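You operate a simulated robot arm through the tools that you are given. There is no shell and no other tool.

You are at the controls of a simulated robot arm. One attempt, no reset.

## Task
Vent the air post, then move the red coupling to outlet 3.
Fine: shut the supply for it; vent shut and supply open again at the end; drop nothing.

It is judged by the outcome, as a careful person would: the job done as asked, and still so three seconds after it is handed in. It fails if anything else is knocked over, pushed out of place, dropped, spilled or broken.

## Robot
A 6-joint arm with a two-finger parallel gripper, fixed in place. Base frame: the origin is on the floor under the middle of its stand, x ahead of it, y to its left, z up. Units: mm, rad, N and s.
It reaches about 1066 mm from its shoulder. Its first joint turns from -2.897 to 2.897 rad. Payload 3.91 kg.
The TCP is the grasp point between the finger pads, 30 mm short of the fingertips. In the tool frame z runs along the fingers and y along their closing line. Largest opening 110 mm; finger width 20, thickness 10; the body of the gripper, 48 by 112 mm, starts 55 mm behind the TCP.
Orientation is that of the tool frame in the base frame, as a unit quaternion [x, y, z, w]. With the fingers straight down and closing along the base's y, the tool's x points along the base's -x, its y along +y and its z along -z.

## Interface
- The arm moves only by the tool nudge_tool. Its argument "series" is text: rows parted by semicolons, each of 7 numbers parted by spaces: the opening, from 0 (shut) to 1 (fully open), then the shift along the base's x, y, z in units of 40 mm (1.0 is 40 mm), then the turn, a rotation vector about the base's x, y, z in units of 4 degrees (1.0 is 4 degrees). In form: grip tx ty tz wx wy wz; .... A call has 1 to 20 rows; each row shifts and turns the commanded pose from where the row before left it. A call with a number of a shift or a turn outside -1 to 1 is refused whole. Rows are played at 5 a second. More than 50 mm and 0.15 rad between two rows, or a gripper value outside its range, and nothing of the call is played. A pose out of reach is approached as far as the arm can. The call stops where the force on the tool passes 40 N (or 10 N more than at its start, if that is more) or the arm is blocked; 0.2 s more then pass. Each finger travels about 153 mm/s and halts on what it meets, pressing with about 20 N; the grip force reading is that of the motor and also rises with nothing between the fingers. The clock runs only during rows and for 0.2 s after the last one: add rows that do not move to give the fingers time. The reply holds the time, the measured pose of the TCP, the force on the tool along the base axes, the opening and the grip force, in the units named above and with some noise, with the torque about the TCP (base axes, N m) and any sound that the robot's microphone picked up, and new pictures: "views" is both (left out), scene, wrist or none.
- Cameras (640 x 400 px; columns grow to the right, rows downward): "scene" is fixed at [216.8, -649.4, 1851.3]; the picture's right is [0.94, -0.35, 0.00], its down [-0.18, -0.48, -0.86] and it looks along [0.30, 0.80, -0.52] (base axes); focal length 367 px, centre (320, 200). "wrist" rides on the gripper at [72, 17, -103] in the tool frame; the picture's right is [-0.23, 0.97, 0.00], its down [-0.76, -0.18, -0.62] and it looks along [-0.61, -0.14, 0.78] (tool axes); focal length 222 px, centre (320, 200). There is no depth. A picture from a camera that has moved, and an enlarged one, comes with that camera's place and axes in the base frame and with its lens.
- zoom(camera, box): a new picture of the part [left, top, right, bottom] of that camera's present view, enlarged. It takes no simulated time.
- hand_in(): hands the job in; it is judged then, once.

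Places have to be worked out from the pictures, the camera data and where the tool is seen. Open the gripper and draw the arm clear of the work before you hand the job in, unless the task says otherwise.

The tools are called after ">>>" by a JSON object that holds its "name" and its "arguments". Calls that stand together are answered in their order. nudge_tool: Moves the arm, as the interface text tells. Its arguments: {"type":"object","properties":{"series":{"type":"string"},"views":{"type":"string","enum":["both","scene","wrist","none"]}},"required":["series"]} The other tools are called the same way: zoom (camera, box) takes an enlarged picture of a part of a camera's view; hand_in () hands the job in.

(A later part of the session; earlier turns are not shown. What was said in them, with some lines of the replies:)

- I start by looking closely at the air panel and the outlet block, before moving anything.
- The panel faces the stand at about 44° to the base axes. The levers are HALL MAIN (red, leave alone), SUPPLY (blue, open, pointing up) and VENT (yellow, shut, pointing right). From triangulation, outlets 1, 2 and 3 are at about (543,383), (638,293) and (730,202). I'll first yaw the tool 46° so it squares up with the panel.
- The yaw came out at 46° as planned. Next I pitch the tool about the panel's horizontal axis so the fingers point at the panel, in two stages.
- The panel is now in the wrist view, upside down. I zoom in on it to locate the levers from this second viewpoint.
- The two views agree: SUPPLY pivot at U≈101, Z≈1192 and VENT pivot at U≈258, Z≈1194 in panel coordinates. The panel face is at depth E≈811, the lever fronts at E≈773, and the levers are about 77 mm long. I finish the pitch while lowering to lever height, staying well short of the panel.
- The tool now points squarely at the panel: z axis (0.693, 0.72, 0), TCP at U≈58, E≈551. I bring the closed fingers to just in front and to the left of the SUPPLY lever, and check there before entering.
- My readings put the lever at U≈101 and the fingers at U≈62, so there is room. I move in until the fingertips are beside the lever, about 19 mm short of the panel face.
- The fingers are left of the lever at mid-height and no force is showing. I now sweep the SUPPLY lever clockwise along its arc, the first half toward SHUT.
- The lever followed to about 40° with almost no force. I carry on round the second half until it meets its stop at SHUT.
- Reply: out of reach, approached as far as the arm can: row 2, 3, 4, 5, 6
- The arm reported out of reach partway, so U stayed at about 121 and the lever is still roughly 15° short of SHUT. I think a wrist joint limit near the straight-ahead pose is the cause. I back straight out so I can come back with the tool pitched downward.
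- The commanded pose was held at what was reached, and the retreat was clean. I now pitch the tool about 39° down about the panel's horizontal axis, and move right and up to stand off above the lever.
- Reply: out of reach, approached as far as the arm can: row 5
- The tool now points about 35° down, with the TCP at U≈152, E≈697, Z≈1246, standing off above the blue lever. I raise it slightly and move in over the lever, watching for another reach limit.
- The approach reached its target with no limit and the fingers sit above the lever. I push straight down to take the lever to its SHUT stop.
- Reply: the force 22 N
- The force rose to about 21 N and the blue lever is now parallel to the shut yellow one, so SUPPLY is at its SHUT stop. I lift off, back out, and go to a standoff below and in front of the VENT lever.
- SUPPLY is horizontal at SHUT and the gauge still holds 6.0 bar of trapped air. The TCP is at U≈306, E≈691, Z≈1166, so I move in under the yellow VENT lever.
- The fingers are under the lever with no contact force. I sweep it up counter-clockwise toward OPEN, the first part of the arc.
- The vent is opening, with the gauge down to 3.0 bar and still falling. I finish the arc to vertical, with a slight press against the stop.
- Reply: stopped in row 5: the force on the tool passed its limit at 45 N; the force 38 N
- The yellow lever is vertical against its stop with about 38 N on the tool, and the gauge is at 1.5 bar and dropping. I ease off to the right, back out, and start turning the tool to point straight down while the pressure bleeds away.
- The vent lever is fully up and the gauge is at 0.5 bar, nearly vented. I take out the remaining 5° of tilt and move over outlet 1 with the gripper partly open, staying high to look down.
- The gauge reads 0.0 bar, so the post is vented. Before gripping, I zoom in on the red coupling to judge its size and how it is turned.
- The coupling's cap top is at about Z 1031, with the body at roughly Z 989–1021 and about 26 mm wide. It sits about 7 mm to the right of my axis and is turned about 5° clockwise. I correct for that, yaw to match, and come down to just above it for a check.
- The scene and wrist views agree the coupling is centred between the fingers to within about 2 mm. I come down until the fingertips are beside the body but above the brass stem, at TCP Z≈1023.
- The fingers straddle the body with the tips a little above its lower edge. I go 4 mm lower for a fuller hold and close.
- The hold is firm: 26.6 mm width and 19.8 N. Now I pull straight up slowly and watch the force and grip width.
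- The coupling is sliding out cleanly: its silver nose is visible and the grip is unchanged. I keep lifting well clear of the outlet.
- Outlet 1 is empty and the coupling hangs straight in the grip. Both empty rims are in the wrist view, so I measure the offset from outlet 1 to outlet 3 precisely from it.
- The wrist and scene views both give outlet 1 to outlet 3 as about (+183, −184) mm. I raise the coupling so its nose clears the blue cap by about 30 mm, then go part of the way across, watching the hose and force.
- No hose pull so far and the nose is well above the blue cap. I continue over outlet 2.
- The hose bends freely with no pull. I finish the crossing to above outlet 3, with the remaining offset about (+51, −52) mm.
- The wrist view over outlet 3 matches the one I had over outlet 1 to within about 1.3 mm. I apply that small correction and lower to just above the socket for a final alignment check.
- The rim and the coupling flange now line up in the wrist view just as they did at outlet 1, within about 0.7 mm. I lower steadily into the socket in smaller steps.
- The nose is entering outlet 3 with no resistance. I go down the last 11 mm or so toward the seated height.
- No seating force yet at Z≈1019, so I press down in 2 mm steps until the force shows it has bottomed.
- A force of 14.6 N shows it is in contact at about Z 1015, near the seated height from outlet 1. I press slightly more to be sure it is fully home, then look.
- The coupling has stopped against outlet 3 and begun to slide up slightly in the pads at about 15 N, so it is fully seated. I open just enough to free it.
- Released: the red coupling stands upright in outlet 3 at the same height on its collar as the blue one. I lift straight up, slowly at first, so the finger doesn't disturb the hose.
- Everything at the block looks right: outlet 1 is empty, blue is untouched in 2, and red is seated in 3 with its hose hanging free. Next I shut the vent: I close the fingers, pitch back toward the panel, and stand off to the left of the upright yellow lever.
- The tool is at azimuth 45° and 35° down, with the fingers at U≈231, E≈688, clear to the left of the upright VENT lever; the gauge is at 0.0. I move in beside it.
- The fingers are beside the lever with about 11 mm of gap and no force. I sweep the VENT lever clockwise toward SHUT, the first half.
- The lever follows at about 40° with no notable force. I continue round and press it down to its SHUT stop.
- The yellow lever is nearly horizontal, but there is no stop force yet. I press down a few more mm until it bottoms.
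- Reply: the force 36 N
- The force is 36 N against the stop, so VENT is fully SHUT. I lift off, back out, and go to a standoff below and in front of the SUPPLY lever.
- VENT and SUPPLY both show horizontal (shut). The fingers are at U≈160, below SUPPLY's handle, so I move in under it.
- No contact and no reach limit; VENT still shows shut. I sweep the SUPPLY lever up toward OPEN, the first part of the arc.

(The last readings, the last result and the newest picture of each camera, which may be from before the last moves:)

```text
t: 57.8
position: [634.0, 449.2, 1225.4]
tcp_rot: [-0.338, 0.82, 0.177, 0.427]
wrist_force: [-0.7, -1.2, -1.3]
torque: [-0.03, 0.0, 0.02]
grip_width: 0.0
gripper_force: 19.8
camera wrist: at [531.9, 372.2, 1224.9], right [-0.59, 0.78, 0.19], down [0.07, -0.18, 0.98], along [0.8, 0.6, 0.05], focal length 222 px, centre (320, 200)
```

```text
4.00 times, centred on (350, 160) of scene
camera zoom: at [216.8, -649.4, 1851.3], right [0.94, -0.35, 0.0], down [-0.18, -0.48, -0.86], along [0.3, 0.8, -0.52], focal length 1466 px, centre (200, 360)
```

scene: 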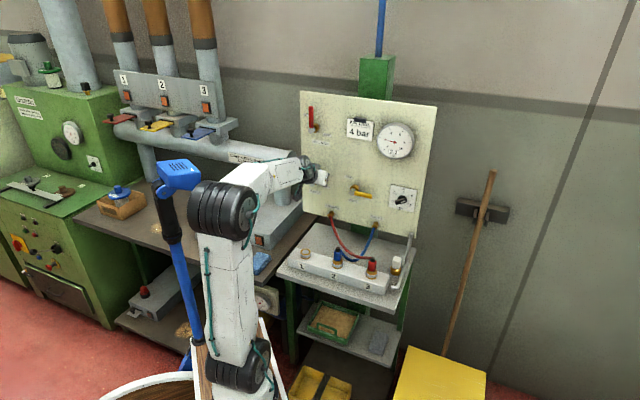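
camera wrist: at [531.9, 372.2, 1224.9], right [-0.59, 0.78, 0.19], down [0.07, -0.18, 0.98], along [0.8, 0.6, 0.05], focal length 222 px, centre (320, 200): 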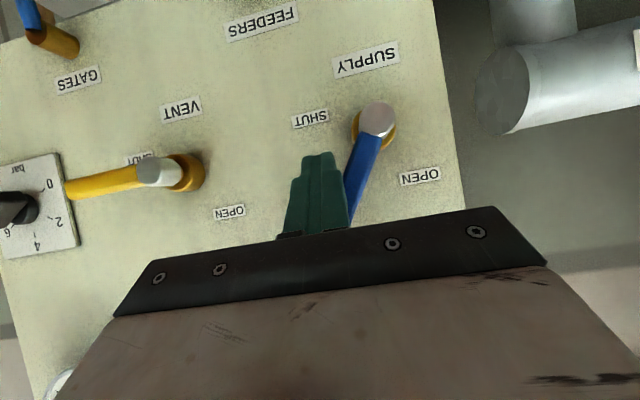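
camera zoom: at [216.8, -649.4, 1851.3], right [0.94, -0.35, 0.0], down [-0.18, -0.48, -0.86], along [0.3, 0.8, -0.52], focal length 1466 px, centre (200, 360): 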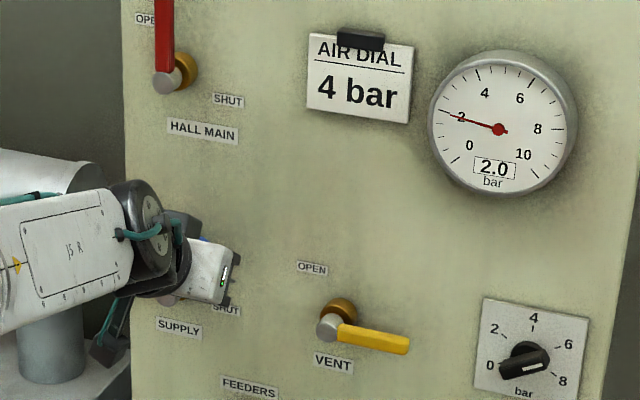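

Pressure is coming back, 2.0 bar and rising with no leak sounds. I finish the arc to the vertical OPEN stop.

>>> {"name": "nudge_tool", "arguments": {"series": "0 -0.099 0.099 0.086 0 0 0; 0 -0.099 0.099 0.086 0 0 0; 0 -0.1123 0.1123 0.0475 0 0 0; 0 -0.1 0.1 0.0475 0 0 0; 0 -0.03 0.03 0 0 0 0; 0 -0.03 0.03 0 0 0 0; 0 -0.03 0.03 0 0 0 0", "views": "both"}}

>>> {"name": "zoom", "arguments": {"camera": "scene", "box": [280, 110, 420, 210]}}

>>> {"name": "zoom", "arguments": {"camera": "wrist", "box": [220, 60, 460, 240]}}

```text
t: 59.5
position: [616.4, 465.5, 1234.4]
tcp_rot: [-0.336, 0.821, 0.174, 0.427]
wrist_force: [26.8, -31.7, 2.4]
torque: [-0.37, -0.4, -0.69]
grip_width: 0.0
gripper_force: 19.4
stopped in row 7: the force on the tool passed its limit at 42 N (the readings are from after the stop); the commanded pose is now the measured one
camera wrist: at [514.5, 389.3, 1235.1], right [-0.59, 0.79, 0.18], down [0.07, -0.18, 0.98], along [0.8, 0.59, 0.05], focal length 222 px, centre (320, 200)
```

scene: 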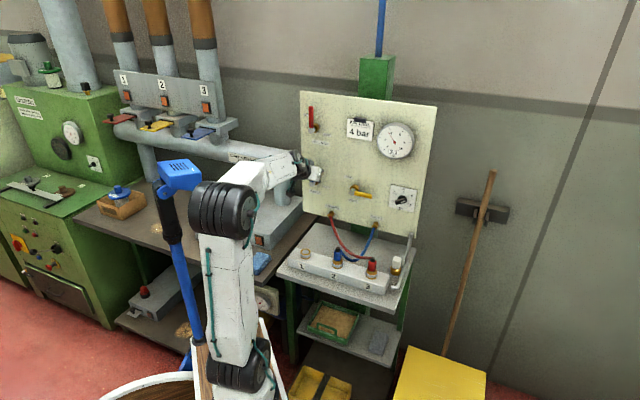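
wrist: 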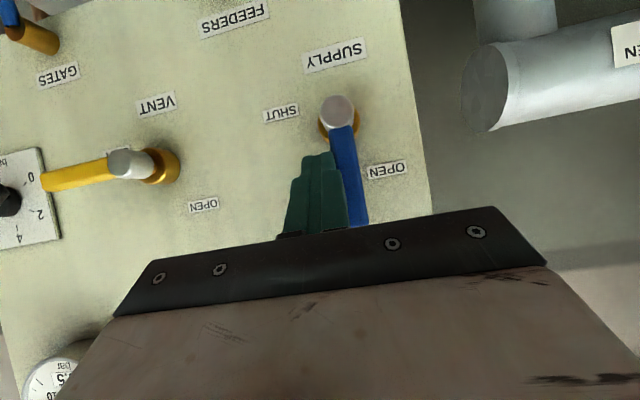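

```text
4.00 times, centred on (350, 160) of scene
camera zoom: at [216.8, -649.4, 1851.3], right [0.94, -0.35, 0.0], down [-0.18, -0.48, -0.86], along [0.3, 0.8, -0.52], focal length 1466 px, centre (200, 360)
```

zoom: 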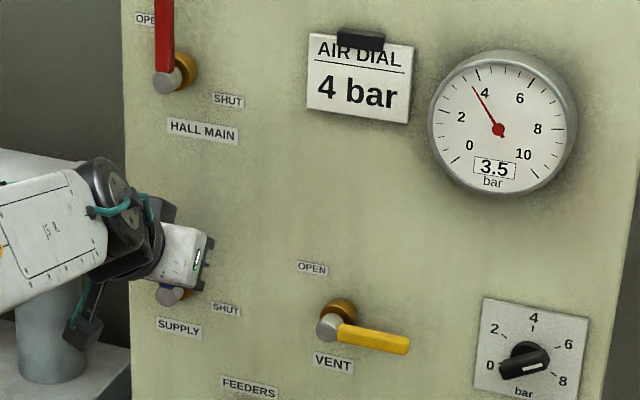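

```text
2.22 times, centred on (340, 150) of wrist
camera zoom: at [514.5, 389.3, 1235.1], right [-0.59, 0.79, 0.18], down [0.07, -0.18, 0.98], along [0.8, 0.59, 0.05], focal length 494 px, centre (276, 311)
```

zoom: 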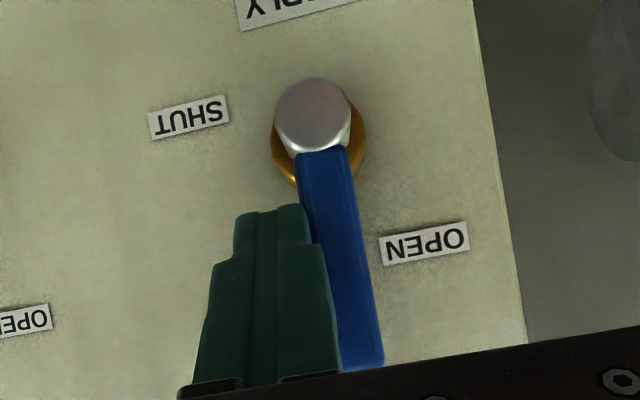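

Stopped at 42 N with the blue lever upright at OPEN and the gauge at 3.5 bar and climbing. I ease off to the right, back straight out, then open the gripper well clear.

>>> {"name": "nudge_tool", "arguments": {"series": "0 0.2 -0.2 0 0 0 0; 0 0.05 -0.05 0 0 0 0; 0 -0.66 -0.66 0 0 0 0; 0 -0.66 -0.66 0 0 0 0; 0 -0.66 -0.66 0 0 0 0; 0 -0.6 -0.6 0.3 0 0 0; 0.5 -0.5 -0.5 0.5 0 0 0; 1 -0.3 -0.3 0.5 0 0 0; 1 0 0 0.5 0 0 0; 1 0 0 0 0 0 0; 1 0 0 0 0 0 0", "views": "both"}}

>>> {"name": "zoom", "arguments": {"camera": "scene", "box": [290, 85, 450, 200]}}

>>> {"name": "zoom", "arguments": {"camera": "scene", "box": [280, 190, 420, 300]}}

```text
t: 62.0
position: [487.1, 322.4, 1306.8]
tcp_rot: [-0.338, 0.82, 0.176, 0.426]
wrist_force: [0.3, -0.2, 0.1]
torque: [0.01, 0.04, 0.01]
grip_width: 109.9
gripper_force: 0.1
camera wrist: at [385.1, 246.4, 1306.7], right [-0.59, 0.78, 0.19], down [0.07, -0.18, 0.98], along [0.8, 0.6, 0.05], focal length 222 px, centre (320, 200)
```

scene: 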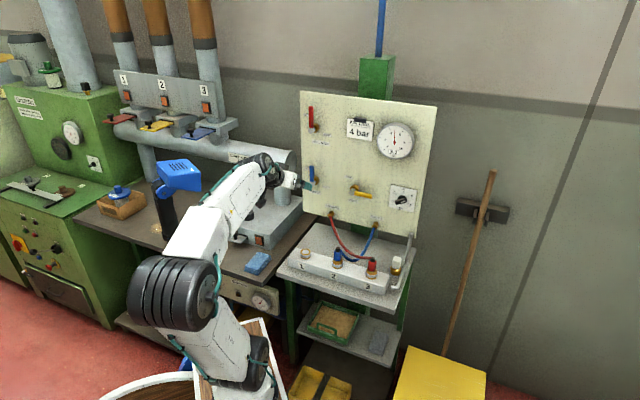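
wrist: 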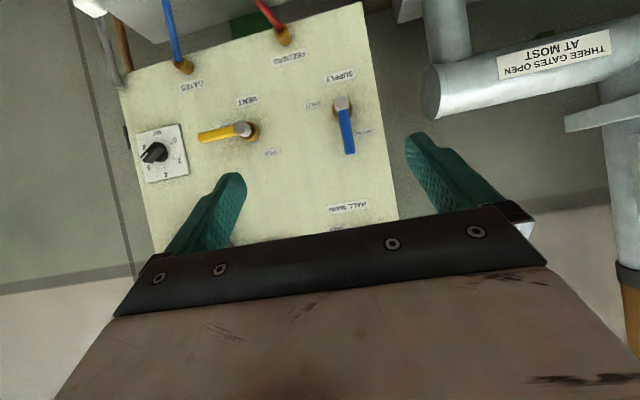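

```text
3.48 times, centred on (370, 142) of scene
camera zoom: at [216.8, -649.4, 1851.3], right [0.94, -0.35, 0.0], down [-0.18, -0.48, -0.86], along [0.3, 0.8, -0.52], focal length 1275 px, centre (146, 400)
```

zoom: 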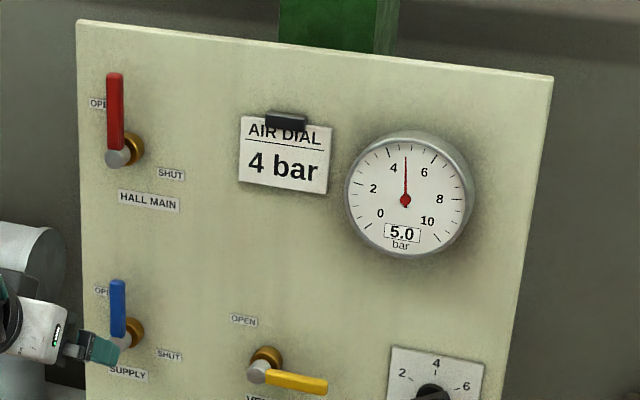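

```text
3.64 times, centred on (350, 245) of scene
camera zoom: at [216.8, -649.4, 1851.3], right [0.94, -0.35, 0.0], down [-0.18, -0.48, -0.86], along [0.3, 0.8, -0.52], focal length 1333 px, centre (211, 36)
```

zoom: 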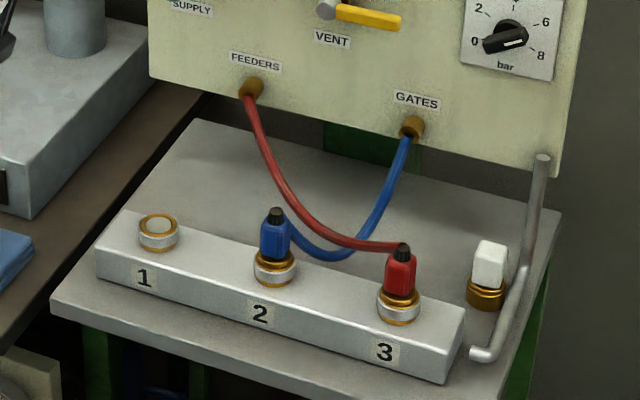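

Clear of the work with the gripper open: SUPPLY is up (open), VENT is shut, HALL MAIN is untouched, and the gauge is at 5.0 bar and rising with red seated in outlet 3. I wait about 3 s to confirm the pressure holds and nothing pops off.

>>> {"name": "nudge_tool", "arguments": {"series": "1 0 0 0 0 0 0; 1 0 0 0 0 0 0; 1 0 0 0 0 0 0; 1 0 0 0 0 0 0; 1 0 0 0 0 0 0; 1 0 0 0 0 0 0; 1 0 0 0 0 0 0; 1 0 0 0 0 0 0; 1 0 0 0 0 0 0; 1 0 0 0 0 0 0; 1 0 0 0 0 0 0; 1 0 0 0 0 0 0; 1 0 0 0 0 0 0; 1 0 0 0 0 0 0; 1 0 0 0 0 0 0; 1 0 0 0 0 0 0; 1 0 0 0 0 0 0; 1 0 0 0 0 0 0", "views": "both"}}

>>> {"name": "zoom", "arguments": {"camera": "scene", "box": [290, 85, 450, 200]}}

>>> {"name": "zoom", "arguments": {"camera": "scene", "box": [330, 220, 420, 290]}}

```text
t: 65.8
position: [486.7, 323.2, 1306.0]
tcp_rot: [-0.338, 0.82, 0.176, 0.427]
wrist_force: [-1.1, -0.4, 0.0]
torque: [-0.01, 0.02, 0.0]
grip_width: 109.9
gripper_force: 0.0
camera wrist: at [385.2, 246.4, 1306.6], right [-0.59, 0.78, 0.19], down [0.07, -0.18, 0.98], along [0.8, 0.6, 0.05], focal length 222 px, centre (320, 200)
```

scene: 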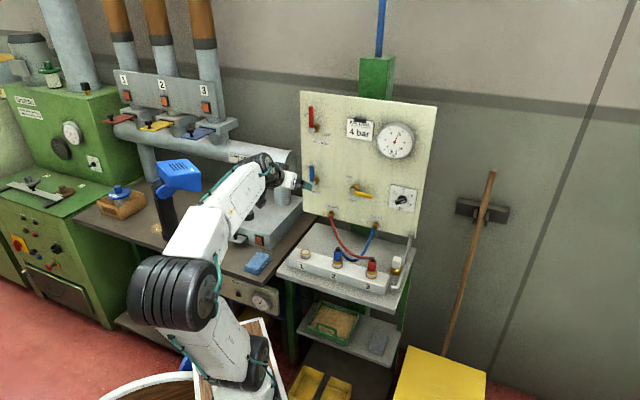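
wrist: 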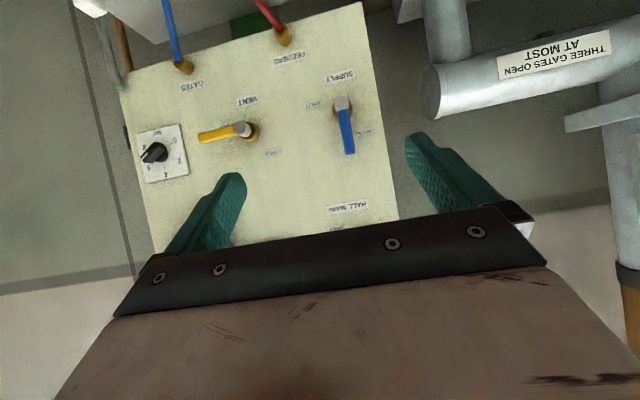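

```text
3.48 times, centred on (370, 142) of scene
camera zoom: at [216.8, -649.4, 1851.3], right [0.94, -0.35, 0.0], down [-0.18, -0.48, -0.86], along [0.3, 0.8, -0.52], focal length 1275 px, centre (146, 400)
```

zoom: 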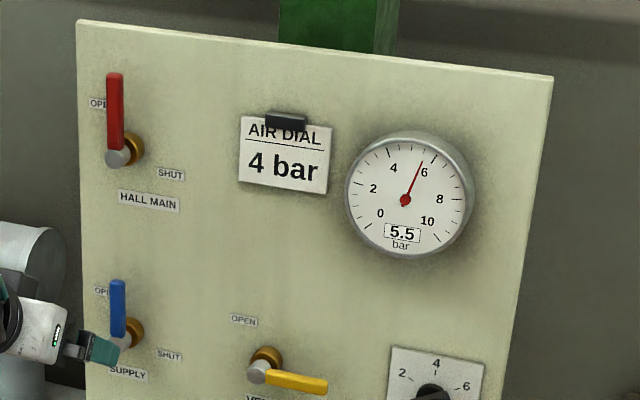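

```text
5.71 times, centred on (375, 255) of scene
camera zoom: at [216.8, -649.4, 1851.3], right [0.94, -0.35, 0.0], down [-0.18, -0.48, -0.86], along [0.3, 0.8, -0.52], focal length 2095 px, centre (6, -114)
```

zoom: 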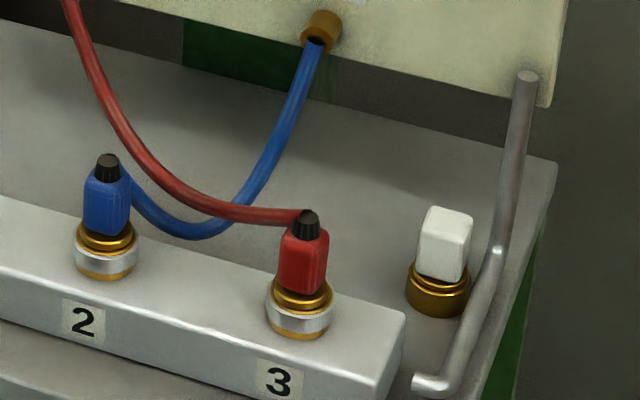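

The coupling sits exactly like the blue one and the pressure has reached 5.5 bar. I wait a little longer to see it settle at the original 6.0.

>>> {"name": "nudge_tool", "arguments": {"series": "1 0 0 0 0 0 0; 1 0 0 0 0 0 0; 1 0 0 0 0 0 0; 1 0 0 0 0 0 0; 1 0 0 0 0 0 0; 1 0 0 0 0 0 0; 1 0 0 0 0 0 0; 1 0 0 0 0 0 0; 1 0 0 0 0 0 0; 1 0 0 0 0 0 0; 1 0 0 0 0 0 0; 1 0 0 0 0 0 0; 1 0 0 0 0 0 0; 1 0 0 0 0 0 0; 1 0 0 0 0 0 0; 1 0 0 0 0 0 0; 1 0 0 0 0 0 0; 1 0 0 0 0 0 0; 1 0 0 0 0 0 0; 1 0 0 0 0 0 0", "views": "scene"}}

>>> {"name": "zoom", "arguments": {"camera": "scene", "box": [290, 85, 450, 200]}}

>>> {"name": "zoom", "arguments": {"camera": "scene", "box": [280, 190, 420, 300]}}

```text
t: 70.0
position: [486.6, 322.9, 1307.1]
tcp_rot: [-0.338, 0.82, 0.176, 0.427]
wrist_force: [-0.2, -0.6, -0.2]
torque: [-0.01, 0.02, 0.0]
grip_width: 110.1
gripper_force: 0.1
```

scene: 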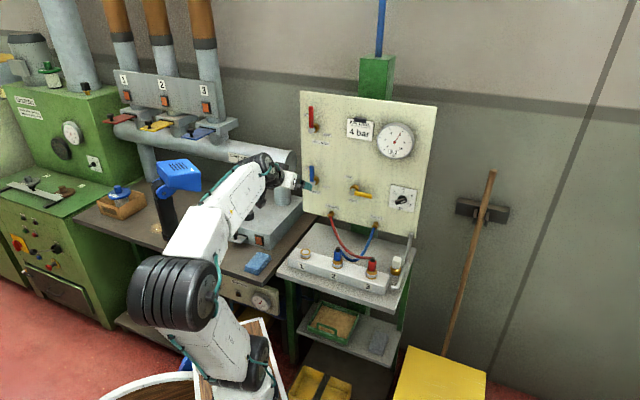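

```text
3.48 times, centred on (370, 142) of scene
camera zoom: at [216.8, -649.4, 1851.3], right [0.94, -0.35, 0.0], down [-0.18, -0.48, -0.86], along [0.3, 0.8, -0.52], focal length 1275 px, centre (146, 400)
```

zoom: 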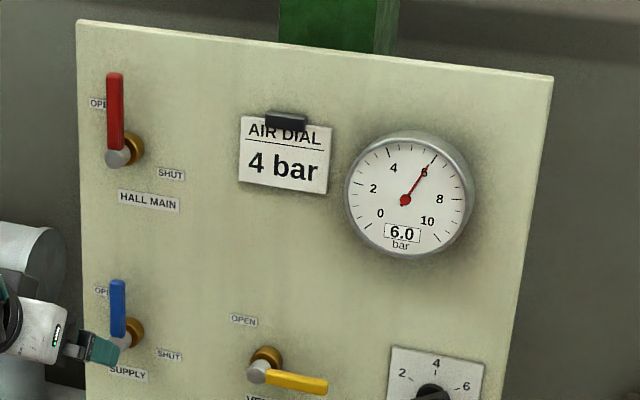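

```text
3.64 times, centred on (350, 245) of scene
camera zoom: at [216.8, -649.4, 1851.3], right [0.94, -0.35, 0.0], down [-0.18, -0.48, -0.86], along [0.3, 0.8, -0.52], focal length 1333 px, centre (211, 36)
```

zoom: 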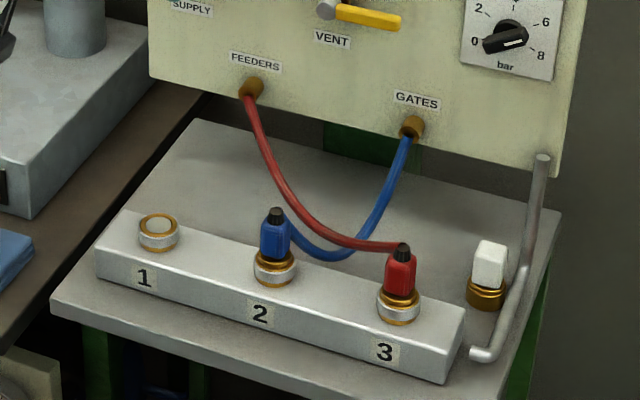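

The gauge is back at 6.0 bar and steady, SUPPLY is open and VENT is shut. Red is seated in outlet 3, blue and everything else are untouched, and the open gripper is well clear. I hand the job in.

>>> {"name": "hand_in", "arguments": {}}

```text
The job is handed in.
```

The air post was vented and the red coupling is now seated in outlet 3. I've handed the job in; no verdict has come back yet.

- **Venting:** I shut SUPPLY, opened VENT, and waited until the gauge read 0.0 bar before touching the coupling.
- **Coupling:** It came out of outlet 1 without slipping in the grip. It pressed fully home in outlet 3, at the same height as the blue one.
- **End state:** VENT is shut and SUPPLY is open again. The gauge came back to 6.0 bar, where it started, and the coupling stayed put under pressure.
- **Left alone:** HALL MAIN, the pressure dial, the blue coupling and the white plug were not touched, and nothing was dropped. The panel card says "AIR DIAL 4 bar" while the gauge reads 6.0 bar. Changing that wasn't part of the job, so I left it.

The first push on SUPPLY stopped about 15° short because the arm hit a reach limit. I came back at a different angle and took it to its stop.
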